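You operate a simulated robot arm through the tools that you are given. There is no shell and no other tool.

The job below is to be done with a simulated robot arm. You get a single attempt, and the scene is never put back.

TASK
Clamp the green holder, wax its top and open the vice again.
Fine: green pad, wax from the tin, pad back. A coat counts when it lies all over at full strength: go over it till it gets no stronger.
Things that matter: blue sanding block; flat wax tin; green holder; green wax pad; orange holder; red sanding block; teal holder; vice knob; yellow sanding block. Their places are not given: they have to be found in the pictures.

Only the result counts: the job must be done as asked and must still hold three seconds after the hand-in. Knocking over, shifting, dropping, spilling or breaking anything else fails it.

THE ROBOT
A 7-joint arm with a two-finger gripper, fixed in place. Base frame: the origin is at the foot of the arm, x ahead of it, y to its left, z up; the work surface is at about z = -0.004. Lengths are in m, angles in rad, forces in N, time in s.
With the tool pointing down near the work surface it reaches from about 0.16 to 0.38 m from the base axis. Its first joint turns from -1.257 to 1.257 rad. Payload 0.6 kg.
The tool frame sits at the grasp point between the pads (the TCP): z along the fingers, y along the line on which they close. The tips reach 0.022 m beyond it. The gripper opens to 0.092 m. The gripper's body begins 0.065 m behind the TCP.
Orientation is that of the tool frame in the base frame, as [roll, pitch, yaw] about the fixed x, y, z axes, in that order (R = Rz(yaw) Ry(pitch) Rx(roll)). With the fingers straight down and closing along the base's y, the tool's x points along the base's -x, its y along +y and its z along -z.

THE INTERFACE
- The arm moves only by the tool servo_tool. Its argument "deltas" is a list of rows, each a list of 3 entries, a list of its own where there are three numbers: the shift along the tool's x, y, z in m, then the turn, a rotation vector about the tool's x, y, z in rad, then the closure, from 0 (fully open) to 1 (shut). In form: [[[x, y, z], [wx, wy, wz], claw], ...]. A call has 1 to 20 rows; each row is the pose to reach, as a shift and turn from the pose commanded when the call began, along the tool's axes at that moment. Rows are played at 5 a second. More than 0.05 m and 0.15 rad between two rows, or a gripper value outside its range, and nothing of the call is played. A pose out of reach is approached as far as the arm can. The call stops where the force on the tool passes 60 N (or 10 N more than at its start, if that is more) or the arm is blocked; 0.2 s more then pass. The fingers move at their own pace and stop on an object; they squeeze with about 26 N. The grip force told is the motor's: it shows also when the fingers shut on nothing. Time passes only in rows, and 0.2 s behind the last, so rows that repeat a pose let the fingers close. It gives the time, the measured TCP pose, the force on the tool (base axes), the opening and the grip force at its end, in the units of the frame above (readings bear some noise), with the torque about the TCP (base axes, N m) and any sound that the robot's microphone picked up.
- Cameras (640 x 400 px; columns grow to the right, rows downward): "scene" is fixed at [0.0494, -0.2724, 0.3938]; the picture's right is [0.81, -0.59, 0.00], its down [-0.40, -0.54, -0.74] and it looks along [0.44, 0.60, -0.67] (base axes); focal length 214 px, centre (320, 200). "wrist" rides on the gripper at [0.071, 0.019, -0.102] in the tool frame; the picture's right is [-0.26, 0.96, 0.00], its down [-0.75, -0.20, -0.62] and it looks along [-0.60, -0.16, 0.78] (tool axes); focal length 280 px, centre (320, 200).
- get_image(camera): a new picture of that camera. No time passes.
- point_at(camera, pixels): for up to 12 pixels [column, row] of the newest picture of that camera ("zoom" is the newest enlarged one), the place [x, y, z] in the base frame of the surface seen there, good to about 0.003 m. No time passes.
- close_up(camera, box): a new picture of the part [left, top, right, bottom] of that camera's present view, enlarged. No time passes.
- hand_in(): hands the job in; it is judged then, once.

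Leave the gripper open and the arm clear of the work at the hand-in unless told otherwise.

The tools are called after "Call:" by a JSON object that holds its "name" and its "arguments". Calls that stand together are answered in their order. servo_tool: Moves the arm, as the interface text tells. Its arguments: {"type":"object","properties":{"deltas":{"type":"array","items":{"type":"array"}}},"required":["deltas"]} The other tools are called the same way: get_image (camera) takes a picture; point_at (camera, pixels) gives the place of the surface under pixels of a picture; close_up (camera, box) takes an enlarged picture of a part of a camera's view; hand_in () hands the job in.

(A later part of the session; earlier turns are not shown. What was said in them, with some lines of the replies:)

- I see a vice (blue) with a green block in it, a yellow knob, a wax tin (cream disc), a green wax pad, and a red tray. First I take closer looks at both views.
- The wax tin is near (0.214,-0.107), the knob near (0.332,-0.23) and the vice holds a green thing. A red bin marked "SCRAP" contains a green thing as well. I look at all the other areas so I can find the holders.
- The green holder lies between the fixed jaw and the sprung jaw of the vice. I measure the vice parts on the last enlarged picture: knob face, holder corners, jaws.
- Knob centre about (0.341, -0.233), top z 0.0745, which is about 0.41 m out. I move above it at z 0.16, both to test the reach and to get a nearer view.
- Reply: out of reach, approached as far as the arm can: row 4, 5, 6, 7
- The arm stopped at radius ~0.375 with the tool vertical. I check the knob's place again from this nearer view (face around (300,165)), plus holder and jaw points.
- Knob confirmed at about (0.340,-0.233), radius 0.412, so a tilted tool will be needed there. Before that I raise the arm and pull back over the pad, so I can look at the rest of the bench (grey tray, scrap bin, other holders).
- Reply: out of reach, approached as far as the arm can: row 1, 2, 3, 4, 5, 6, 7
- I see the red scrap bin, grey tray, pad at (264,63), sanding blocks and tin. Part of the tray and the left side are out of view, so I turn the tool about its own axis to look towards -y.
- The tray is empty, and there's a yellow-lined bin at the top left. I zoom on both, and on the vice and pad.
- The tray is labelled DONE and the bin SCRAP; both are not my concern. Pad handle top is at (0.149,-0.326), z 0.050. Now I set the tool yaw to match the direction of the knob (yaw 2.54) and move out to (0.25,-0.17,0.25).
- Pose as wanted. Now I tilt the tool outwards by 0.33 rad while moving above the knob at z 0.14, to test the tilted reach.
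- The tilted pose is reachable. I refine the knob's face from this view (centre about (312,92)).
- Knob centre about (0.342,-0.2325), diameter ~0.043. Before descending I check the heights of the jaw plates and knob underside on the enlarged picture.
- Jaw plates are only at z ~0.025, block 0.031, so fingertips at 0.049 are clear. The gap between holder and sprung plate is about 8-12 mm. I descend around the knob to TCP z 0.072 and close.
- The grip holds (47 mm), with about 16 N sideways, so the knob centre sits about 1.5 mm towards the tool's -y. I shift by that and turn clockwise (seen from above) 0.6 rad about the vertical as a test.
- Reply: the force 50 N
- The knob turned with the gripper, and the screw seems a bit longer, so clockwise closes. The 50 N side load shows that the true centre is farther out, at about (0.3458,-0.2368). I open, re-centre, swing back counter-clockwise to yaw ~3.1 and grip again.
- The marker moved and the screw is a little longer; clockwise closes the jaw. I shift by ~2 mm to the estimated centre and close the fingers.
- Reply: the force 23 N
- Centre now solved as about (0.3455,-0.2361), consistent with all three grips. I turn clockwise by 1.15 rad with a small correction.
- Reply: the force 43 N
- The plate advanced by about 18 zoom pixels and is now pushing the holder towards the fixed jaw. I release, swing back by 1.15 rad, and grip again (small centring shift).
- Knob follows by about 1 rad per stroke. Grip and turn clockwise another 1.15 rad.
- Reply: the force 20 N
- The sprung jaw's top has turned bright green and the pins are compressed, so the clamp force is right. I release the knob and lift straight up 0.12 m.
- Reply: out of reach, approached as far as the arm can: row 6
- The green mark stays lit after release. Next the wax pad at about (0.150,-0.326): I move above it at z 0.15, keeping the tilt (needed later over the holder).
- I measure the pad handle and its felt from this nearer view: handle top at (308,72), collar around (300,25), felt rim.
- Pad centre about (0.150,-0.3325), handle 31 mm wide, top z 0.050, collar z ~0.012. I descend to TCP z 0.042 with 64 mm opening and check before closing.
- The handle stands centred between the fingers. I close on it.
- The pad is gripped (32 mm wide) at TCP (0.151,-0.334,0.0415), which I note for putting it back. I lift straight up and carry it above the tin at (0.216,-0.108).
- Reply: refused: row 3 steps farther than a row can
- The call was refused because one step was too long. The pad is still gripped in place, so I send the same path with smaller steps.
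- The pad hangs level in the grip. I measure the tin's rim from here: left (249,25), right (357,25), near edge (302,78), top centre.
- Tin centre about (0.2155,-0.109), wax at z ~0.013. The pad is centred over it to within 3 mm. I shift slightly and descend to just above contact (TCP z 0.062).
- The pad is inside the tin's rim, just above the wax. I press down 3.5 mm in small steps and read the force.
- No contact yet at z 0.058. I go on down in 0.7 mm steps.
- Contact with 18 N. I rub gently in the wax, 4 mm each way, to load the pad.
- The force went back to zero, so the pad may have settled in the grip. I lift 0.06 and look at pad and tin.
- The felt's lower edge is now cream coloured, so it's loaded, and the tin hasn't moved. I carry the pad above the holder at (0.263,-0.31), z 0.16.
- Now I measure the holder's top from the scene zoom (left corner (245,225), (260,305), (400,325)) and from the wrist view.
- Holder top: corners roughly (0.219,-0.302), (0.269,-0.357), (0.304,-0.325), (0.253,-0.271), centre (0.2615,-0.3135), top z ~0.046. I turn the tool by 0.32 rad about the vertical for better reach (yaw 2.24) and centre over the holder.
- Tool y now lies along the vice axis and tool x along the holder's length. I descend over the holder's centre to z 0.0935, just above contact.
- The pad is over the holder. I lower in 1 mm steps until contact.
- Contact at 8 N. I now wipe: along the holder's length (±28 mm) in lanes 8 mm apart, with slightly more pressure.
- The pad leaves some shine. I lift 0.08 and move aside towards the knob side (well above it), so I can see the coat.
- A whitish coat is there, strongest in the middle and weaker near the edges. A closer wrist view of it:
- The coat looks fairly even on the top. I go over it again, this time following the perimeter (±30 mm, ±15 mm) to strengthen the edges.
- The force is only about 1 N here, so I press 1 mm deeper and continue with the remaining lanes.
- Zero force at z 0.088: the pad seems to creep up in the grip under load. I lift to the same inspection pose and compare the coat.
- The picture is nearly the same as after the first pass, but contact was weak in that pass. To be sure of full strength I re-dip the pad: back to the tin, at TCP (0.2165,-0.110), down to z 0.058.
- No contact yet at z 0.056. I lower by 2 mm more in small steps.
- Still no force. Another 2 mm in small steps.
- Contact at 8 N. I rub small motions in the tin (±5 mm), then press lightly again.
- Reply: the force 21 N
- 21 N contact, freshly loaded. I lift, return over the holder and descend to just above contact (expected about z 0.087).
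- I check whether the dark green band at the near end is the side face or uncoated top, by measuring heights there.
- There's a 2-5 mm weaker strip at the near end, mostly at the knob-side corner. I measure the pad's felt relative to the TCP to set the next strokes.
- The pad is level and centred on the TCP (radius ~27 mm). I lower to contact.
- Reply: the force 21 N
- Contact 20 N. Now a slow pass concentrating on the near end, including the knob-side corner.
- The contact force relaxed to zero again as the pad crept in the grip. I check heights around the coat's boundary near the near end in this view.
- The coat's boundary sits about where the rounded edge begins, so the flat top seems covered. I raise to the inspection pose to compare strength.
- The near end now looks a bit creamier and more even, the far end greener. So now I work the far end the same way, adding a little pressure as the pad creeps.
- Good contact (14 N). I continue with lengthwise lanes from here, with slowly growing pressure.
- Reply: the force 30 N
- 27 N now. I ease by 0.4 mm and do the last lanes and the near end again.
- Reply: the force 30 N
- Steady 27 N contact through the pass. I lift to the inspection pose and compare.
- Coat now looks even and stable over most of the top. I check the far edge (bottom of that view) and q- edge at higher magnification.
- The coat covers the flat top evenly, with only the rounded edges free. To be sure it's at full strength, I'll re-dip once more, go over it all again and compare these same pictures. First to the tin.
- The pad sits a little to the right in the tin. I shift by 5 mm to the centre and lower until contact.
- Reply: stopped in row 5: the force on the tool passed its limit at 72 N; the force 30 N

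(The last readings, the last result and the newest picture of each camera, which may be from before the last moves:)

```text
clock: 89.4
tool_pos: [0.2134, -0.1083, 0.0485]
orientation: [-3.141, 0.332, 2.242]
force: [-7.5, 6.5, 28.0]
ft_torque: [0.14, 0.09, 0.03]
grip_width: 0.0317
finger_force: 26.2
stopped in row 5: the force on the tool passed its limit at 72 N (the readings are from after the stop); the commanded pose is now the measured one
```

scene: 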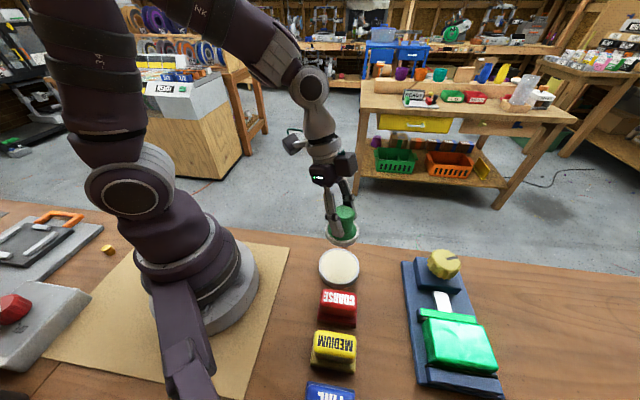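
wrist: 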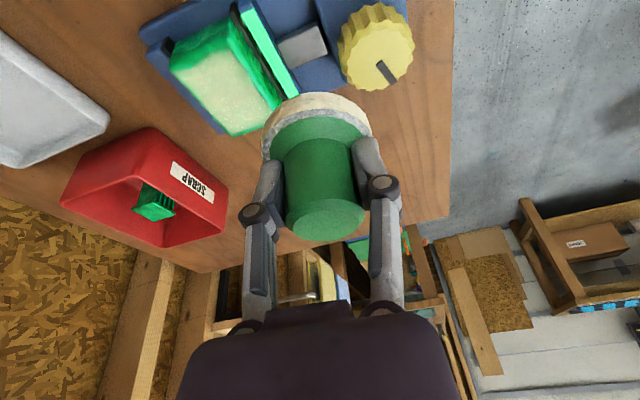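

It met the wax firmly (stopped at the limit, now 28 N). I ease up slightly, rub lightly ±4 mm, and check the tin.

Call:
{"name": "servo_tool", "arguments": {"deltas": [[[-0.0001, 0, -0.0004], [0, 0, 0], 0.9], [[-0.0001, 0.002, -0.0004], [0, 0, 0], 0.9], [[-0.0001, 0.004, -0.0004], [0, 0, 0], 0.9], [[0.0018, 0.002, -0.001], [0, 0, 0], 0.9], [[0.0037, 0, -0.0017], [0, 0, 0], 0.9], [[0.0018, -0.002, -0.001], [0, 0, 0], 0.9], [[-0.0001, -0.004, -0.0004], [0, 0, 0], 0.9], [[-0.002, -0.002, 0.0003], [0, 0, 0], 0.9], [[-0.0039, 0, 0.0009], [0, 0, 0], 0.9], [[-0.0001, 0, -0.0004], [0, 0, 0], 0.9]]}}

Call:
{"name": "close_up", "arguments": {"camera": "scene", "box": [290, 190, 390, 300]}}

```text
clock: 91.0
tool_pos: [0.2135, -0.1059, 0.048]
orientation: [3.132, 0.329, 2.245]
force: [-6.9, 6.4, 26.0]
ft_torque: [-0.13, 0.12, -0.06]
grip_width: 0.0316
finger_force: 26.1
stopped in row 7: the force on the tool passed its limit at 70 N (the readings are from after the stop); the commanded pose is now the measured one
```

```text
3.64 times, centred on (340, 245) of scene
```

zoom: 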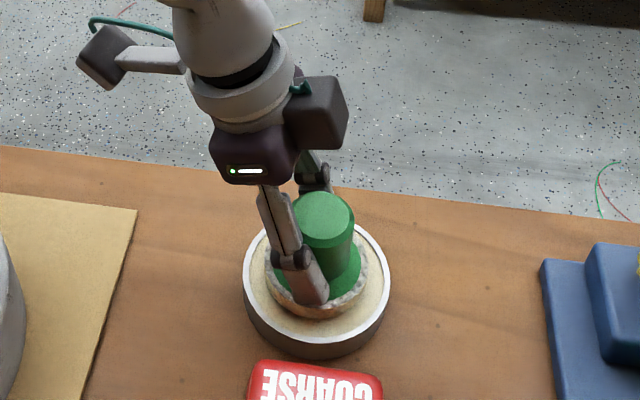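

Loaded enough; the tin hasn't moved. I lift clear and look at how the pad sits in the grip.

Call:
{"name": "servo_tool", "arguments": {"deltas": [[[-0.0065, 0, -0.0189], [0, 0, 0], 0.9], [[-0.0193, 0, -0.0564], [0, 0, 0], 0.9], [[-0.0324, 0, -0.0946], [0, 0, 0], 0.9], [[-0.039, 0, -0.1135], [0, 0, 0], 0.9], [[-0.039, 0, -0.1135], [0, 0, 0], 0.9]]}}

Call:
{"name": "get_image", "arguments": {"camera": "wrist"}}

Call:
{"name": "close_up", "arguments": {"camera": "scene", "box": [290, 170, 390, 300]}}

```text
clock: 92.2
tool_pos: [0.2098, -0.1058, 0.167]
orientation: [3.135, 0.326, 2.245]
force: [-0.8, 0.9, -1.0]
ft_torque: [0.01, 0.03, 0.04]
grip_width: 0.0316
finger_force: 26.0
```

```text
taken
```

wrist: 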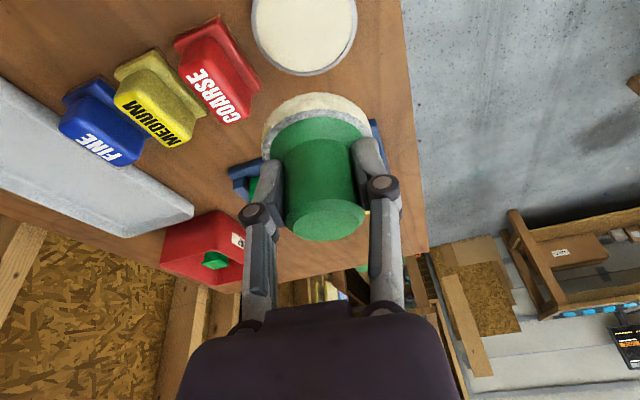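

```text
3.08 times, centred on (340, 235) of scene
```

zoom: 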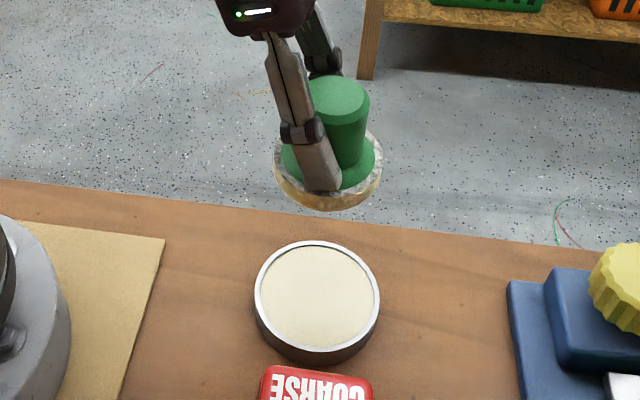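

The pad sits fine. I return over the holder and descend to z ~0.084.

Call:
{"name": "servo_tool", "arguments": {"deltas": [[[-0.037, -0.0179, 0.0126], [0, 0, 0], 0.9], [[-0.074, -0.0358, 0.0253], [0, 0, 0], 0.9], [[-0.1109, -0.0538, 0.0379], [0, 0, 0], 0.9], [[-0.1479, -0.0717, 0.0506], [0, 0, 0], 0.9], [[-0.1849, -0.0896, 0.0632], [0, 0, 0], 0.9], [[-0.1759, -0.0896, 0.0894], [0, 0, 0], 0.9], [[-0.167, -0.0896, 0.1155], [0, 0, 0], 0.9], [[-0.158, -0.0896, 0.1417], [0, 0, 0], 0.9], [[-0.158, -0.0896, 0.1417], [0, 0, 0], 0.9]]}}

```text
clock: 94.2
tool_pos: [0.2641, -0.3152, 0.0827]
orientation: [3.133, 0.328, 2.245]
force: [0.0, -0.5, 0.0]
ft_torque: [-0.05, 0.02, 0.0]
grip_width: 0.0314
finger_force: 26.5
```

No contact yet. I lower in 0.5 mm steps.

Call:
{"name": "servo_tool", "arguments": {"deltas": [[[0.0002, 0, 0.0005], [0, 0, 0], 0.9], [[0.0003, 0, 0.0009], [0, 0, 0], 0.9], [[0.0005, 0, 0.0014], [0, 0, 0], 0.9], [[0.0005, 0, 0.0014], [0, 0, 0], 0.9]]}}

```text
clock: 95.2
tool_pos: [0.2647, -0.3155, 0.0824]
orientation: [3.134, 0.328, 2.243]
force: [0.2, 0.2, 0.0]
ft_torque: [-0.03, 0.03, -0.01]
grip_width: 0.0316
finger_force: 25.7
```

Call:
{"name": "servo_tool", "arguments": {"deltas": [[[0.0002, 0, 0.0005], [0, 0, 0], 0.9], [[0.0003, 0, 0.0009], [0, 0, 0], 0.9], [[0.0005, 0, 0.0014], [0, 0, 0], 0.9], [[0.0005, 0, 0.0014], [0, 0, 0], 0.9]]}}

```text
clock: 96.2
tool_pos: [0.2645, -0.3151, 0.0812]
orientation: [3.134, 0.331, 2.244]
force: [1.6, 2.0, 27.4]
ft_torque: [-0.04, 0.08, 0.01]
grip_width: 0.0314
finger_force: 26.3
```

Contact at 27 N. I ease slightly and go round again: near end, fixed-jaw side lane, far end.

Call:
{"name": "servo_tool", "arguments": {"deltas": [[[0.0104, 0, -0.0039], [0, 0, 0], 0.9], [[0.0208, 0, -0.0074], [0, 0, 0], 0.9], [[0.0312, 0, -0.011], [0, 0, 0], 0.9], [[0.0312, 0.008, -0.011], [0, 0, 0], 0.9], [[0.0312, 0.013, -0.011], [0, 0, 0], 0.9], [[0.0312, 0.013, -0.011], [0, 0, 0], 0.9], [[0.0312, 0.004, -0.011], [0, 0, 0], 0.9], [[0.0312, -0.006, -0.011], [0, 0, 0], 0.9], [[0.0312, -0.015, -0.011], [0, 0, 0], 0.9], [[0.0312, -0.015, -0.011], [0, 0, 0], 0.9], [[0.0208, -0.015, -0.0074], [0, 0, 0], 0.9], [[0.0104, -0.015, -0.0039], [0, 0, 0], 0.9], [[0, -0.015, -0.0003], [0, 0, 0], 0.9], [[-0.0095, -0.015, 0.0029], [0, 0, 0], 0.9], [[-0.018, -0.015, 0.0059], [0, 0, 0], 0.9], [[-0.0255, -0.015, 0.0084], [0, 0, 0], 0.9], [[-0.0255, -0.005, 0.0084], [0, 0, 0], 0.9], [[-0.0255, 0.005, 0.0084], [0, 0, 0], 0.9], [[-0.0255, 0.013, 0.0084], [0, 0, 0], 0.9], [[-0.0255, 0.013, 0.0084], [0, 0, 0], 0.9]]}}

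```text
clock: 98.6
tool_pos: [0.239, -0.3077, 0.0814]
orientation: [3.139, 0.33, 2.241]
force: [-0.2, 0.1, 10.2]
ft_torque: [0.04, 0.08, -0.06]
grip_width: 0.0313
finger_force: 26.0
stopped in row 12: the force on the tool passed its limit at 62 N (the readings are from after the stop); the commanded pose is now the measured one
```

A force spike stopped it at row 12; now 10 N at the fixed-jaw side. I go on from here with this lighter pressure.

Call:
{"name": "servo_tool", "arguments": {"deltas": [[[-0.0095, 0, 0.0032], [0, 0, 0], 0.9], [[-0.0189, 0, 0.0065], [0, 0, 0], 0.9], [[-0.0284, 0, 0.0097], [0, 0, 0], 0.9], [[-0.0378, 0, 0.013], [0, 0, 0], 0.9], [[-0.0454, 0, 0.0156], [0, 0, 0], 0.9], [[-0.0454, 0.01, 0.0156], [0, 0, 0], 0.9], [[-0.0454, 0.019, 0.0156], [0, 0, 0], 0.9], [[-0.0454, 0.028, 0.0156], [0, 0, 0], 0.9], [[-0.0454, 0.028, 0.0156], [0, 0, 0], 0.9], [[-0.0359, 0.028, 0.0123], [0, 0, 0], 0.9], [[-0.0265, 0.028, 0.0091], [0, 0, 0], 0.9], [[-0.017, 0.028, 0.0058], [0, 0, 0], 0.9], [[-0.0076, 0.028, 0.0026], [0, 0, 0], 0.9], [[0.0019, 0.028, -0.0006], [0, 0, 0], 0.9], [[0.0104, 0.028, -0.0036], [0, 0, 0], 0.9], [[0.0104, 0.018, -0.0036], [0, 0, 0], 0.9], [[0.0009, 0.016, -0.0003], [0, 0, 0], 0.9], [[-0.0095, 0.014, 0.0032], [0, 0, 0], 0.9], [[-0.0189, 0.014, 0.0065], [0, 0, 0], 0.9], [[-0.0284, 0.014, 0.0097], [0, 0, 0], 0.9]]}}

```text
clock: 102.8
tool_pos: [0.2671, -0.3217, 0.0814]
orientation: [3.138, 0.328, 2.241]
force: [-10.7, 13.0, 42.5]
ft_torque: [0.36, 0.44, -0.03]
grip_width: 0.0314
finger_force: 25.8
```

Pass complete. I lift to the inspection pose and compare.

Call:
{"name": "servo_tool", "arguments": {"deltas": [[[-0.0065, 0, -0.0189], [0, 0, 0], 0.9], [[-0.007, 0.005, -0.0513], [0, 0, 0], 0.9], [[0.0009, 0.03, -0.0924], [0, 0, 0], 0.9], [[0.0009, 0.0692, -0.0924], [0, 0, 0], 0.9], [[0.0009, 0.0692, -0.0924], [0, 0, 0], 0.9]]}}

Call:
{"name": "close_up", "arguments": {"camera": "scene", "box": [430, 310, 485, 380]}}

Call:
{"name": "close_up", "arguments": {"camera": "wrist", "box": [170, 40, 290, 140]}}

Call:
{"name": "close_up", "arguments": {"camera": "wrist", "box": [140, 0, 300, 140]}}

```text
clock: 104.0
tool_pos: [0.3002, -0.2533, 0.1686]
orientation: [3.137, 0.326, 2.241]
force: [0.6, -0.8, 0.0]
ft_torque: [-0.01, 0.02, 0.02]
grip_width: 0.0312
finger_force: 25.7
```

```text
5.71 times, centred on (458, 345) of scene
```

zoom: 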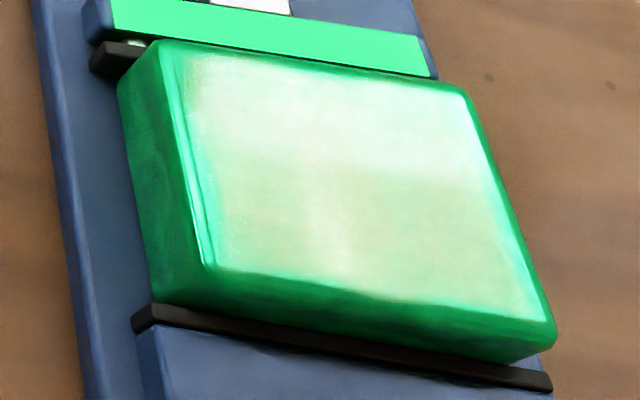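

```text
4.00 times, centred on (230, 90) of wrist
```

zoom: 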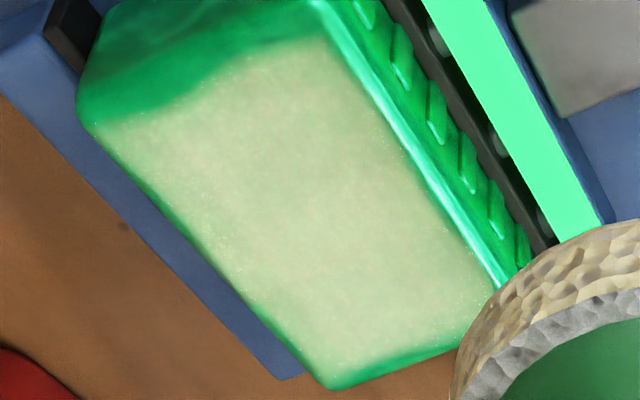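

```text
2.86 times, centred on (220, 70) of wrist
```

zoom: 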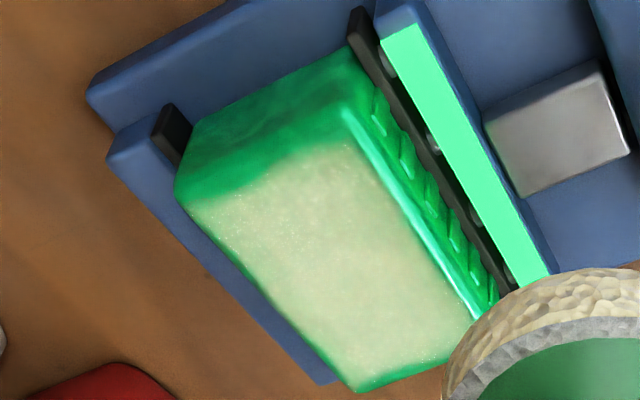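

Hardly any difference; it looks at or near saturation. One more full pass to confirm. I go back over the holder and lower to near contact.

Call:
{"name": "servo_tool", "arguments": {"deltas": [[[-0.011, -0.034, 0.0038], [0, 0, 0], 0.9], [[-0.0221, -0.0681, 0.0076], [0, 0, 0], 0.9], [[-0.009, -0.0681, 0.046], [0, 0, 0], 0.9], [[0.003, -0.0681, 0.081], [0, 0, 0], 0.9], [[0.0058, -0.0681, 0.089], [0, 0, 0], 0.9], [[0.0061, -0.0681, 0.09], [0, 0, 0], 0.9], [[0.0061, -0.0681, 0.09], [0, 0, 0], 0.9]]}}

```text
clock: 105.6
tool_pos: [0.2647, -0.3143, 0.0811]
orientation: [3.138, 0.328, 2.241]
force: [-0.8, 2.4, 12.5]
ft_torque: [0.04, 0.11, -0.02]
grip_width: 0.0312
finger_force: 26.4
```

12 N contact. Perimeter pass:

Call:
{"name": "servo_tool", "arguments": {"deltas": [[[0.0104, 0.004, -0.0036], [0, 0, 0], 0.9], [[0.0208, 0.008, -0.0071], [0, 0, 0], 0.9], [[0.0303, 0.012, -0.0104], [0, 0, 0], 0.9], [[0.0303, 0.003, -0.0104], [0, 0, 0], 0.9], [[0.0303, -0.007, -0.0104], [0, 0, 0], 0.9], [[0.0303, -0.016, -0.0104], [0, 0, 0], 0.9], [[0.0208, -0.016, -0.0071], [0, 0, 0], 0.9], [[0.0114, -0.016, -0.0039], [0, 0, 0], 0.9], [[0.0019, -0.016, -0.0006], [0, 0, 0], 0.9], [[-0.0076, -0.016, 0.0026], [0, 0, 0], 0.9], [[-0.017, -0.016, 0.0058], [0, 0, 0], 0.9], [[-0.0246, -0.016, 0.0084], [0, 0, 0], 0.9], [[-0.0246, -0.007, 0.0084], [0, 0, 0], 0.9], [[-0.0246, 0.003, 0.0084], [0, 0, 0], 0.9], [[-0.0246, 0.012, 0.0084], [0, 0, 0], 0.9], [[-0.0151, 0.012, 0.0052], [0, 0, 0], 0.9], [[-0.0057, 0.012, 0.0019], [0, 0, 0], 0.9], [[0.0038, 0.012, -0.0013], [0, 0, 0], 0.9], [[0.0132, 0.012, -0.0045], [0, 0, 0], 0.9], [[0.0227, 0.012, -0.0078], [0, 0, 0], 0.9]]}}

```text
clock: 109.8
tool_pos: [0.258, -0.2897, 0.0808]
orientation: [3.138, 0.331, 2.24]
force: [7.0, -7.7, 25.2]
ft_torque: [-0.39, -0.17, -0.02]
grip_width: 0.0315
finger_force: 26.0
```

Now the middle lanes, followed by lifting to the inspection pose.

Call:
{"name": "servo_tool", "arguments": {"deltas": [[[0.0076, -0.008, -0.0026], [0, 0, 0], 0.9], [[-0.0038, -0.009, 0.0013], [0, 0, 0], 0.9], [[-0.0151, -0.009, 0.0052], [0, 0, 0], 0.9], [[-0.0265, -0.009, 0.0091], [0, 0, 0], 0.9], [[-0.0378, -0.009, 0.013], [0, 0, 0], 0.9], [[-0.0464, -0.009, 0.0159], [0, 0, 0], 0.9], [[-0.0464, -0.018, 0.0159], [0, 0, 0], 0.9], [[-0.0378, -0.018, 0.013], [0, 0, 0], 0.9], [[-0.0265, -0.018, 0.0091], [0, 0, 0], 0.9], [[-0.0151, -0.018, 0.0052], [0, 0, 0], 0.9], [[-0.0038, -0.018, 0.0013], [0, 0, 0], 0.9], [[0.0076, -0.018, -0.0026], [0, 0, 0], 0.9], [[0.0011, -0.018, -0.0215], [0, 0, 0], 0.9], [[-0.012, -0.01, -0.055], [0, 0, 0], 0.9], [[-0.0275, 0.015, -0.0833], [0, 0, 0], 0.9], [[-0.0275, 0.054, -0.0833], [0, 0, 0], 0.9], [[-0.0275, 0.054, -0.0833], [0, 0, 0], 0.9]]}}

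Call:
{"name": "close_up", "arguments": {"camera": "scene", "box": [430, 310, 485, 380]}}

Call:
{"name": "close_up", "arguments": {"camera": "wrist", "box": [170, 40, 290, 140]}}

Call:
{"name": "close_up", "arguments": {"camera": "wrist", "box": [140, 0, 300, 140]}}

```text
clock: 113.4
tool_pos: [0.2999, -0.2557, 0.1676]
orientation: [3.138, 0.326, 2.241]
force: [0.2, 0.1, -0.8]
ft_torque: [0.01, 0.0, 0.01]
grip_width: 0.0315
finger_force: 26.3
```

```text
5.71 times, centred on (458, 345) of scene
```

zoom: 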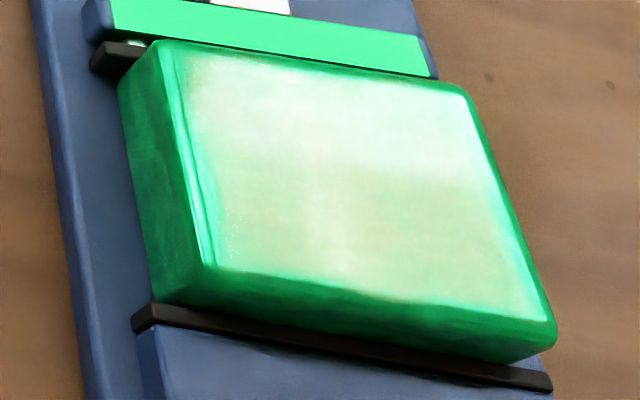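

```text
4.00 times, centred on (230, 90) of wrist
```

zoom: 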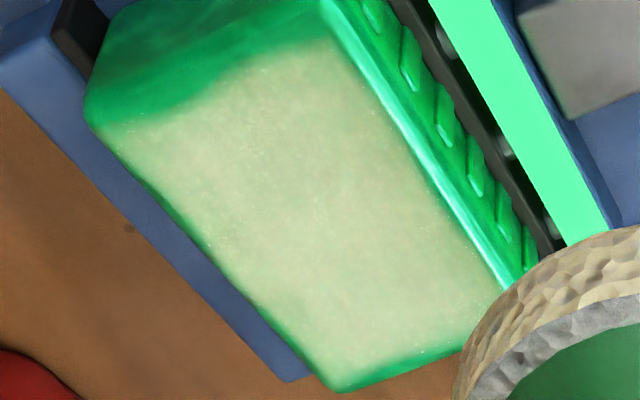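

```text
2.86 times, centred on (220, 70) of wrist
```

zoom: 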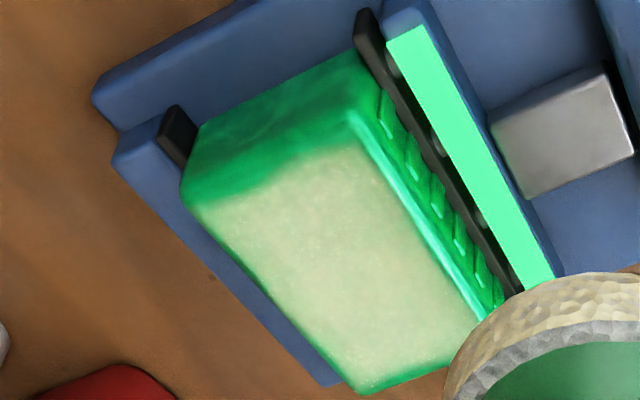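

No further change between the last two passes: the coat is saturated and covers the whole flat top. Now the pad goes back. I carry it above its old place (0.150,-0.333) at z ~0.165, turning back to the yaw used when picking it up.

Call:
{"name": "servo_tool", "arguments": {"deltas": [[[0.0075, -0.0414, -0.0026], [0.0259, 0, 0.0757], 0.9], [[0.015, -0.0828, -0.0052], [0.0519, 0, 0.1514], 0.9], [[0.0226, -0.1242, -0.0078], [0.0778, 0, 0.227], 0.9], [[0.0301, -0.1656, -0.0104], [0.1037, 0, 0.3027], 0.9], [[0.0301, -0.1656, -0.0104], [0.1037, 0, 0.3027], 0.9]]}}

Call:
{"name": "get_image", "arguments": {"camera": "wrist"}}

Call:
{"name": "get_image", "arguments": {"camera": "scene"}}

```text
clock: 114.6
tool_pos: [0.148, -0.3354, 0.167]
orientation: [3.138, 0.326, 1.919]
force: [-0.2, 0.7, -0.2]
ft_torque: [-0.03, -0.02, 0.01]
grip_width: 0.0312
finger_force: 26.5
```

```text
taken
```

wrist: 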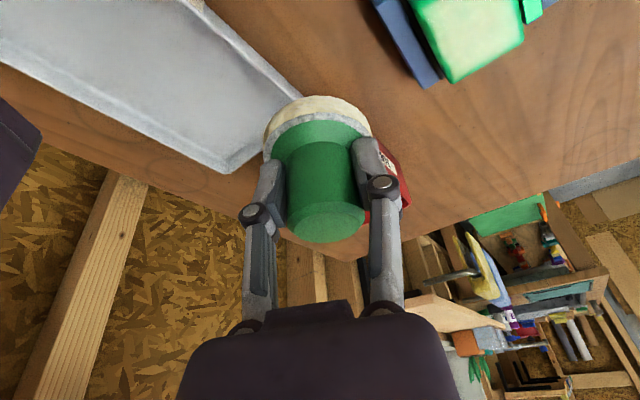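

```text
taken
```

scene: 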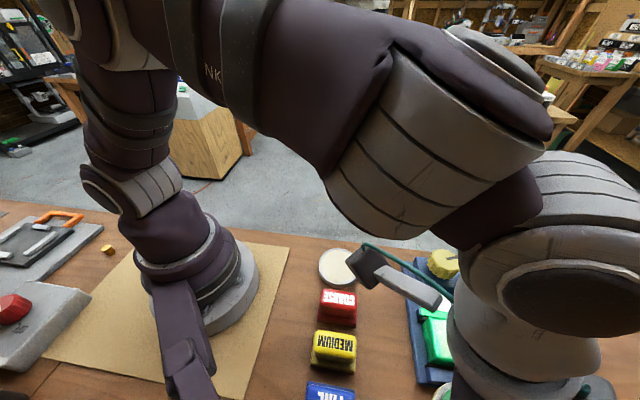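

I measure the pad's felt position now and the DONE tray's rim position, to check clearances.

Call:
{"name": "point_at", "arguments": {"camera": "wrist", "pixels": [[316, 100], [266, 140], [370, 135], [325, 222], [300, 95], [250, 70], [230, 170], [180, 20], [410, 70], [435, 80], [300, 60], [340, 60]]}}

```text
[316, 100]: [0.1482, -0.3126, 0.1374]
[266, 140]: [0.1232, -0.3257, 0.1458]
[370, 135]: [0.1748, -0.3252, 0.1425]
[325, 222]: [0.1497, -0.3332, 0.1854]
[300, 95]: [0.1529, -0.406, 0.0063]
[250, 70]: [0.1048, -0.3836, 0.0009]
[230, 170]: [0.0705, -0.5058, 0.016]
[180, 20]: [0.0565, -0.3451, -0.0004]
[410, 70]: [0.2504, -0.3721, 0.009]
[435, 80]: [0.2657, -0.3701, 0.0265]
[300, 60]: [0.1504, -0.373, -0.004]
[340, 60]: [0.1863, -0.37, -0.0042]
```

Pad centre is about (0.149,-0.334), and the clearances to the tray (29 mm) and vice are good. I descend to just above the table (TCP z ~0.036).

Call:
{"name": "servo_tool", "arguments": {"deltas": [[[0.0113, 0.0019, 0.0307], [0, 0, 0], 0.9], [[0.0219, 0.0019, 0.0617], [0, 0, 0], 0.9], [[0.0324, 0.0019, 0.0928], [0, 0, 0], 0.9], [[0.04, 0.0019, 0.1152], [0, 0, 0], 0.9], [[0.043, 0.0019, 0.1238], [0, 0, 0], 0.9], [[0.043, 0.0019, 0.1238], [0, 0, 0], 0.9]]}}

Call:
{"name": "get_image", "arguments": {"camera": "wrist"}}

```text
clock: 116.0
tool_pos: [0.1529, -0.3305, 0.0372]
orientation: [3.139, 0.326, 1.92]
force: [0.4, -0.3, -0.9]
ft_torque: [-0.03, 0.0, 0.02]
grip_width: 0.0316
finger_force: 25.8
```

```text
taken
```

wrist: 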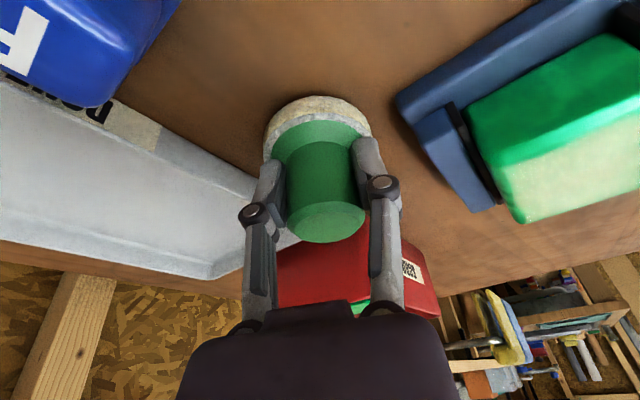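

I compare the handle top and felt edges here with the original readings (handle (0.150,-0.3305), felt edges x 0.1248 / 0.1764).

Call:
{"name": "point_at", "arguments": {"camera": "wrist", "pixels": [[326, 222], [264, 145], [371, 140], [318, 97], [310, 90]]}}

```text
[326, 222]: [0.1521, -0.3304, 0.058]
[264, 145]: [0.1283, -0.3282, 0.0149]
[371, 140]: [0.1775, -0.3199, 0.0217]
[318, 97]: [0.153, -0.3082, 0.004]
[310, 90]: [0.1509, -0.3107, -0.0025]
```

Within 2 mm; I correct by that and lower in 1 mm steps to the table.

Call:
{"name": "servo_tool", "arguments": {"deltas": [[[-0.0003, -0.0022, 0], [0, 0, 0], 0.9], [[0.0001, -0.0022, 0.0011], [0, 0, 0], 0.9], [[0.0004, -0.0022, 0.0021], [0, 0, 0], 0.9], [[0.0008, -0.0022, 0.0031], [0, 0, 0], 0.9], [[0.0011, -0.0022, 0.0041], [0, 0, 0], 0.9], [[0.0011, -0.0022, 0.0041], [0, 0, 0], 0.9]]}}

```text
clock: 117.4
tool_pos: [0.1503, -0.332, 0.0333]
orientation: [3.14, 0.326, 1.921]
force: [-0.7, -0.3, -0.9]
ft_torque: [0.02, -0.02, -0.05]
grip_width: 0.0315
finger_force: 26.0
```

Not down yet (z 0.033). A further 3 mm in 0.6 mm steps.

Call:
{"name": "servo_tool", "arguments": {"deltas": [[[0.0002, 0, 0.0006], [0, 0, 0], 0.9], [[0.0004, 0, 0.0011], [0, 0, 0], 0.9], [[0.0006, 0, 0.0017], [0, 0, 0], 0.9], [[0.0006, 0, 0.0017], [0, 0, 0], 0.9]]}}

```text
clock: 118.4
tool_pos: [0.1506, -0.3335, 0.0318]
orientation: [3.139, 0.329, 1.919]
force: [-1.2, 6.9, 20.5]
ft_torque: [0.18, 0.11, 0.01]
grip_width: 0.0317
finger_force: 26.2
```

Contact at 20 N: the pad stands on the table at its old place. I open to about 52 mm and lift straight up.

Call:
{"name": "servo_tool", "arguments": {"deltas": [[[0, 0, 0], [0, 0, 0], 0.6], [[0, 0, 0], [0, 0, 0], 0.43], [[0, 0, 0], [0, 0, 0], 0.43], [[-0.0064, 0, -0.0189], [0, 0, 0], 0.43], [[-0.0161, 0, -0.0474], [0, 0, 0], 0.43], [[-0.029, 0, -0.0852], [0, 0, 0], 0.4], [[-0.0386, 0, -0.1136], [0, 0, 0], 0.2], [[-0.0386, 0, -0.1136], [0, 0, 0], 0.1]]}}

Call:
{"name": "get_image", "arguments": {"camera": "wrist"}}

```text
clock: 120.2
tool_pos: [0.1482, -0.3334, 0.1526]
orientation: [3.139, 0.327, 1.922]
force: [-0.3, -0.2, -0.3]
ft_torque: [0.0, 0.01, 0.0]
grip_width: 0.0827
finger_force: 0.1
```

```text
taken
```

wrist: 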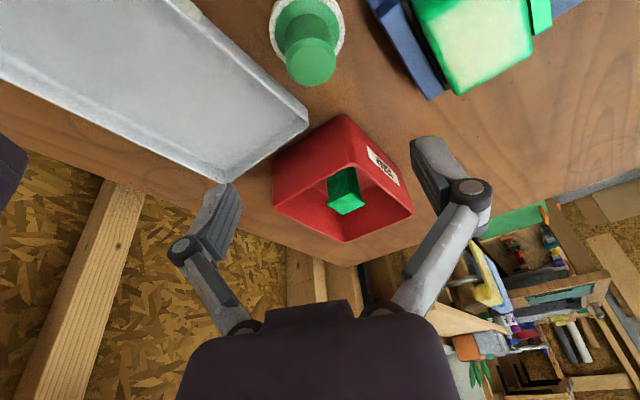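

The pad stands upright at its place. I verify its coordinates.

Call:
{"name": "point_at", "arguments": {"camera": "wrist", "pixels": [[311, 62], [272, 30], [342, 30], [308, 20]]}}

Call:
{"name": "close_up", "arguments": {"camera": "wrist", "box": [220, 0, 560, 120]}}

```text
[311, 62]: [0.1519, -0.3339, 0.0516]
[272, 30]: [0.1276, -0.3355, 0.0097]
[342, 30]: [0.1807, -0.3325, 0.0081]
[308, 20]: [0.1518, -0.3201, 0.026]
```

```text
1.88 times, centred on (390, 60) of wrist
```

zoom: 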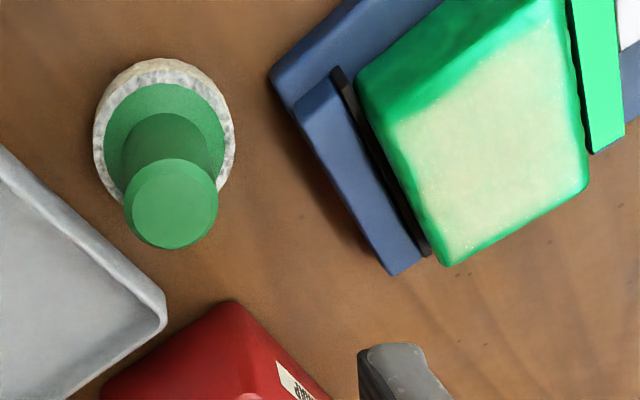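

Pad is back within ~2 mm. Now to reopen the vice: I move above the knob at (0.3455,-0.2363), z 0.15, keeping yaw 1.92 so I can turn counter-clockwise from there.

Call:
{"name": "servo_tool", "arguments": {"deltas": [[[0.0038, 0.0364, -0.0013], [0, 0, 0], 0.1], [[0.0075, 0.0729, -0.0025], [0, 0, 0], 0.1], [[0.0113, 0.1093, -0.0038], [0, 0, 0], 0.1], [[0.0151, 0.1457, -0.0051], [0, 0, 0], 0.1], [[0.0188, 0.1822, -0.0063], [0, 0, 0], 0.1], [[0.0226, 0.2186, -0.0076], [0, 0, 0], 0.1], [[0.0226, 0.2186, -0.0076], [0, 0, 0], 0.1]]}}

Call:
{"name": "get_image", "arguments": {"camera": "wrist"}}

```text
clock: 121.8
tool_pos: [0.3483, -0.2356, 0.1518]
orientation: [3.141, 0.326, 1.922]
force: [0.2, -0.4, -0.5]
ft_torque: [-0.04, -0.03, -0.01]
grip_width: 0.0829
finger_force: 0.0
```

```text
taken
```

wrist: 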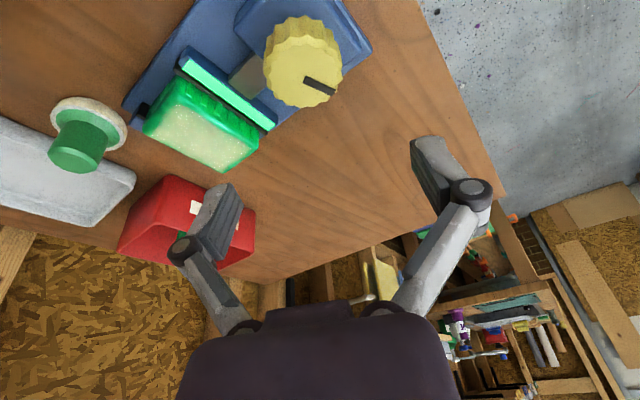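

I descend around the knob to z 0.0705 with a 2 mm correction and close.

Call:
{"name": "servo_tool", "arguments": {"deltas": [[[0.0087, -0.002, 0.0256], [0, 0, 0], 0.1], [[0.0174, -0.002, 0.0511], [0, 0, 0], 0.1], [[0.0261, -0.002, 0.0767], [0, 0, 0], 0.1], [[0.0261, -0.002, 0.0767], [0, 0, 0], 0.4], [[0.0261, -0.002, 0.0767], [0, 0, 0], 0.8], [[0.0261, -0.002, 0.0767], [0, 0, 0], 0.8], [[0.0261, -0.002, 0.0767], [0, 0, 0], 0.8]]}}

Call:
{"name": "get_image", "arguments": {"camera": "wrist"}}

```text
clock: 123.4
tool_pos: [0.345, -0.2366, 0.07]
orientation: [3.141, 0.325, 1.92]
force: [-16.1, -4.1, -1.0]
ft_torque: [-0.18, 0.2, -0.02]
grip_width: 0.0464
finger_force: 27.8
```

```text
taken
```

wrist: 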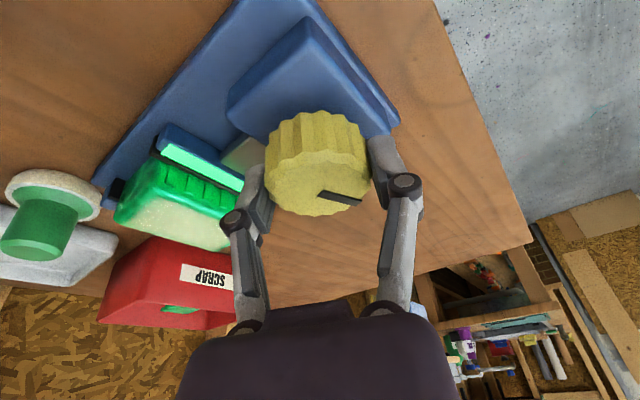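

Good grip. I turn counter-clockwise 1.17 rad to loosen.

Call:
{"name": "servo_tool", "arguments": {"deltas": [[[0, -0.0006, 0], [-0.0415, 0, -0.1232], 0.8], [[0, -0.0006, 0], [-0.083, 0, -0.2465], 0.8], [[0, -0.0006, 0], [-0.1244, 0, -0.3697], 0.8], [[0, -0.0006, 0], [-0.1659, 0, -0.493], 0.8], [[0, -0.0006, 0], [-0.2074, 0, -0.6162], 0.8], [[0, -0.0006, 0], [-0.2488, 0, -0.7394], 0.8], [[0, -0.0006, 0], [-0.2903, 0, -0.8627], 0.8], [[0, -0.0006, 0], [-0.3318, 0, -0.9859], 0.8], [[0, -0.0006, 0], [-0.3732, 0, -1.1092], 0.8], [[0, -0.0006, 0], [-0.3732, 0, -1.1092], 0.8]]}}

Call:
{"name": "close_up", "arguments": {"camera": "scene", "box": [400, 240, 500, 340]}}

Call:
{"name": "get_image", "arguments": {"camera": "wrist"}}

```text
clock: 125.6
tool_pos: [0.3443, -0.2358, 0.0708]
orientation: [3.139, 0.327, 3.096]
force: [-8.1, 12.0, 0.3]
ft_torque: [0.34, 0.55, 0.11]
grip_width: 0.0463
finger_force: 28.3
```

```text
4.00 times, centred on (450, 290) of scene
```

zoom: 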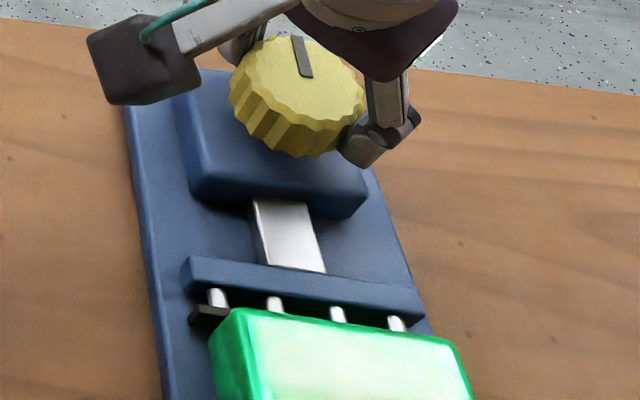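

```text
taken
```

wrist: 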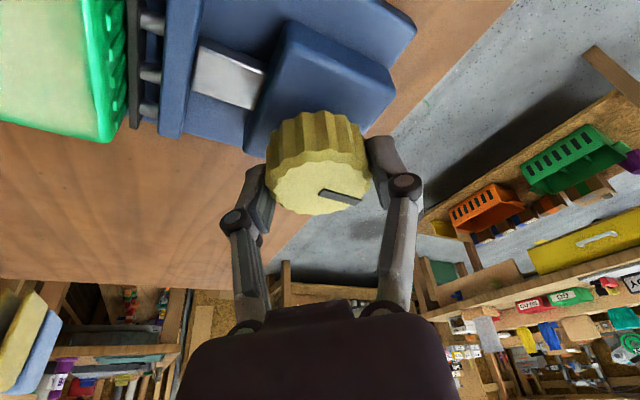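

The indicator is off and the jaw is backing away. I release, swing back clockwise and grip again, to open it as wide as at the start.

Call:
{"name": "servo_tool", "arguments": {"deltas": [[[0, 0, 0], [0, 0, 0], 0.4], [[0, 0, 0], [0, 0, 0], 0.2], [[0, 0, 0], [0, 0, 0], 0.2], [[0, 0, 0], [0.0415, 0, 0.1232], 0.2], [[0, 0, 0], [0.083, 0, 0.2465], 0.2], [[0, 0, 0], [0.1244, 0, 0.3697], 0.2], [[0, 0, 0], [0.1659, 0, 0.493], 0.2], [[0, 0, 0], [0.2074, 0, 0.6162], 0.2], [[0, 0, 0], [0.2488, 0, 0.7394], 0.2], [[0, 0, 0], [0.2903, 0, 0.8627], 0.2], [[0, 0, 0], [0.3318, 0, 0.9859], 0.2], [[0, 0, 0], [0.3732, 0, 1.1092], 0.2], [[0, 0, 0], [0.3732, 0, 1.1092], 0.5], [[0, 0, 0], [0.3732, 0, 1.1092], 0.8], [[0, 0, 0], [0.3732, 0, 1.1092], 0.8], [[0, 0, 0], [0.3732, 0, 1.1092], 0.8]]}}

```text
clock: 129.0
tool_pos: [0.3437, -0.2353, 0.071]
orientation: [3.14, 0.328, 1.92]
force: [-6.9, 0.3, 6.2]
ft_torque: [0.05, 0.01, -0.22]
grip_width: 0.0467
finger_force: 28.1
```

Gripped again with little side load. Second counter-clockwise stroke.

Call:
{"name": "servo_tool", "arguments": {"deltas": [[[0, 0, 0], [-0.0415, 0, -0.1232], 0.8], [[0, 0, 0], [-0.083, 0, -0.2465], 0.8], [[0, 0, 0], [-0.1244, 0, -0.3697], 0.8], [[0, 0, 0], [-0.1659, 0, -0.493], 0.8], [[0, 0, 0], [-0.2074, 0, -0.6162], 0.8], [[0, 0, 0], [-0.2488, 0, -0.7394], 0.8], [[0, 0, 0], [-0.2903, 0, -0.8627], 0.8], [[0, 0, 0], [-0.3318, 0, -0.9859], 0.8], [[0, 0, 0], [-0.3732, 0, -1.1092], 0.8], [[0, 0, 0], [-0.3732, 0, -1.1092], 0.8]]}}

Call:
{"name": "close_up", "arguments": {"camera": "scene", "box": [400, 240, 500, 340]}}

Call:
{"name": "close_up", "arguments": {"camera": "wrist", "box": [0, 0, 300, 190]}}

```text
clock: 131.2
tool_pos: [0.345, -0.2354, 0.0711]
orientation: [-3.138, 0.33, 3.096]
force: [8.5, 10.5, 13.1]
ft_torque: [0.39, 0.06, 0.16]
grip_width: 0.0464
finger_force: 27.8
```

```text
4.00 times, centred on (450, 290) of scene
```

zoom: 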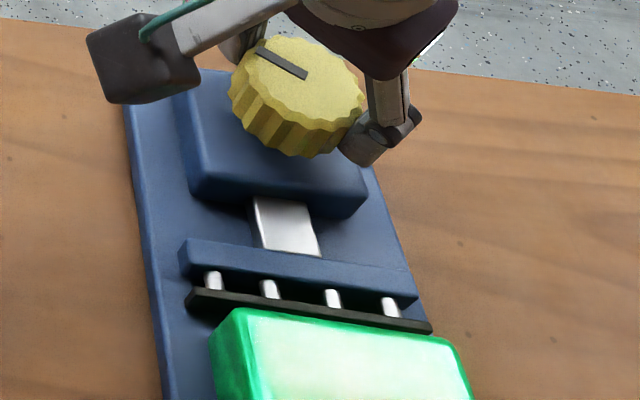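

```text
2.11 times, centred on (150, 95) of wrist
```

zoom: 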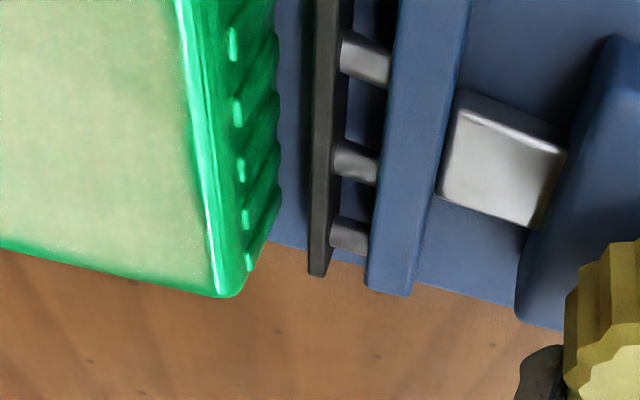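

There's a clear gap now. At the start it was a bit wider (0.6 rad more), so I do one shorter stroke: release, swing back 0.65 rad, grip.

Call:
{"name": "servo_tool", "arguments": {"deltas": [[[0, 0, 0], [0, 0, 0], 0.4], [[0, 0, 0], [0, 0, 0], 0.2], [[0, 0, 0], [0, 0, 0], 0.2], [[0, 0, 0], [0.0415, 0, 0.1232], 0.2], [[0, 0, 0], [0.083, 0, 0.2465], 0.2], [[0, 0, 0], [0.1244, 0, 0.3697], 0.2], [[0, 0, 0], [0.1659, 0, 0.493], 0.2], [[0, 0, 0], [0.2074, 0, 0.6162], 0.2], [[0, 0, 0], [0.2074, 0, 0.6162], 0.5], [[0, 0, 0], [0.2074, 0, 0.6162], 0.8], [[0, 0, 0], [0.2074, 0, 0.6162], 0.8], [[0, 0, 0], [0.2074, 0, 0.6162], 0.8]]}}

```text
clock: 133.8
tool_pos: [0.3439, -0.2363, 0.0707]
orientation: [3.14, 0.328, 2.44]
force: [0.7, 3.3, 3.3]
ft_torque: [0.09, -0.04, -0.2]
grip_width: 0.0472
finger_force: 27.7
```

Gripped; I turn counter-clockwise 0.55 rad, then open the fingers and lift clear.

Call:
{"name": "servo_tool", "arguments": {"deltas": [[[0, 0, 0], [-0.0447, 0, -0.1327], 0.8], [[0, 0, 0], [-0.0893, 0, -0.2654], 0.8], [[0, 0, 0], [-0.134, 0, -0.3982], 0.8], [[0, 0, 0], [-0.1755, 0, -0.5214], 0.8], [[0, 0, 0], [-0.1755, 0, -0.5214], 0.8]]}}

Call:
{"name": "close_up", "arguments": {"camera": "scene", "box": [400, 240, 510, 400]}}

```text
clock: 135.0
tool_pos: [0.3457, -0.2349, 0.0713]
orientation: [-3.141, 0.326, 2.996]
force: [-2.0, 9.3, 6.0]
ft_torque: [0.35, -0.15, 0.21]
grip_width: 0.0464
finger_force: 28.5
```

```text
2.50 times, centred on (455, 320) of scene
```

zoom: 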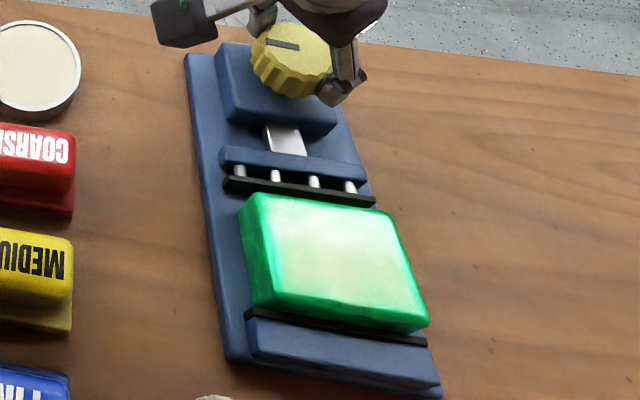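

The vice is open as at the start, and the holder lies free with its waxed top. I open the fingers, lift, and retract towards the base.

Call:
{"name": "servo_tool", "arguments": {"deltas": [[[0, 0, 0], [0, 0, 0], 0.4], [[0, 0, 0], [0, 0, 0], 0.1], [[0, 0, 0], [0, 0, 0], 0], [[-0.0097, 0, -0.0284], [0, 0, 0], 0], [[-0.0225, 0, -0.0663], [0, 0, 0], 0], [[-0.0322, 0, -0.0947], [0, 0, 0], 0], [[0.006, 0, -0.11], [0, 0, 0], 0], [[0.044, 0, -0.125], [0, 0, 0], 0], [[0.08, 0, -0.14], [0, 0, 0], 0], [[0.08, 0, -0.14], [0, 0, 0], 0]]}}

Call:
{"name": "get_image", "arguments": {"camera": "scene"}}

Call:
{"name": "get_image", "arguments": {"camera": "wrist"}}

Call:
{"name": "close_up", "arguments": {"camera": "scene", "box": [400, 240, 510, 400]}}

```text
clock: 137.2
tool_pos: [0.2254, -0.2198, 0.1779]
orientation: [-3.142, 0.328, 2.992]
force: [-0.3, 0.4, 0.4]
ft_torque: [-0.02, 0.01, 0.01]
grip_width: 0.092
finger_force: 0.0
```

```text
taken
```

scene: 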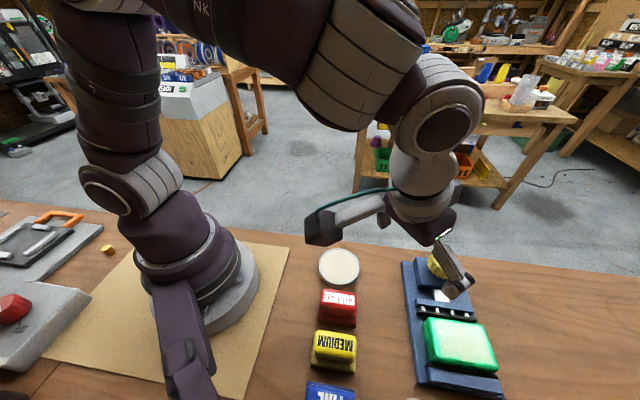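

```text
taken
```

wrist: 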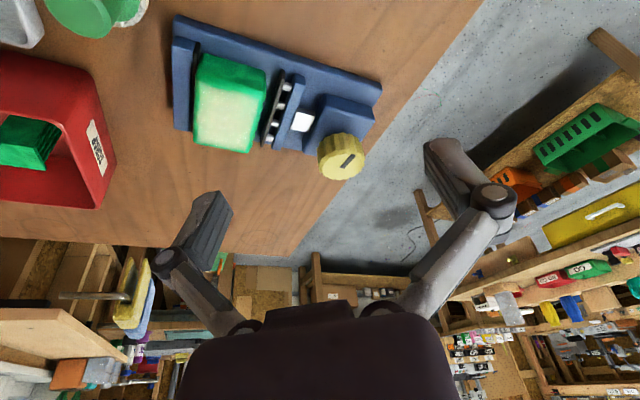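

```text
2.50 times, centred on (455, 320) of scene
```

zoom: 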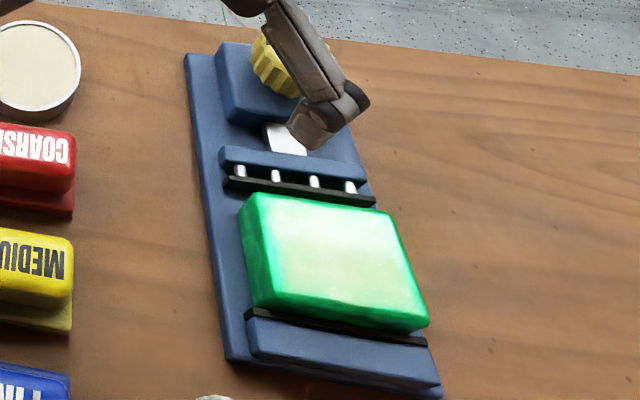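

The vice is open and all else is in place. A last close look at the coat from this new angle.

Call:
{"name": "close_up", "arguments": {"camera": "wrist", "box": [160, 30, 300, 170]}}

```text
2.86 times, centred on (230, 100) of wrist
```

zoom: 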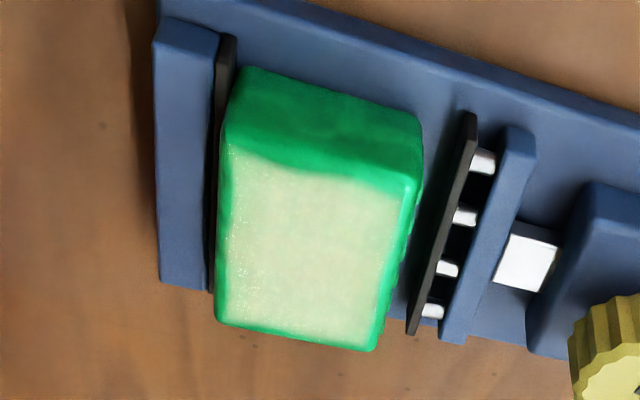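

The top carries an even, full coat right up to its rounded edges. The vice is open, the pad is back, the gripper is open and the arm is clear. I hand in.

Call:
{"name": "hand_in", "arguments": {}}

```text
The job is handed in.
```

I clamped the green holder, waxed its top and opened the vice again, then handed the job in; I haven't been told how it was judged.

- **Clamp:** I turned the knob clockwise until the strip on the vice's moving jaw showed bright green. It was still lit at the last check before loosening.
- **Wax:** I loaded the pad from the tin three times and went over the top until two passes in a row looked the same. The coat is even over the whole flat top. The rounded edges have none, because the flat pad can't touch them.
- **Pad:** it is back upright, within about 2–3 mm of where it started.
- **Vice:** it is open about as far as at the start. Clamping pushed the holder several millimetres against the fixed jaw, and it now lies there free.

While I was loading the pad from the tin and wiping, three moves stopped at the force limit, with peaks of 62–72 N. The tin did not appear to shift. The scrap bin, tray and sanding blocks were not touched.
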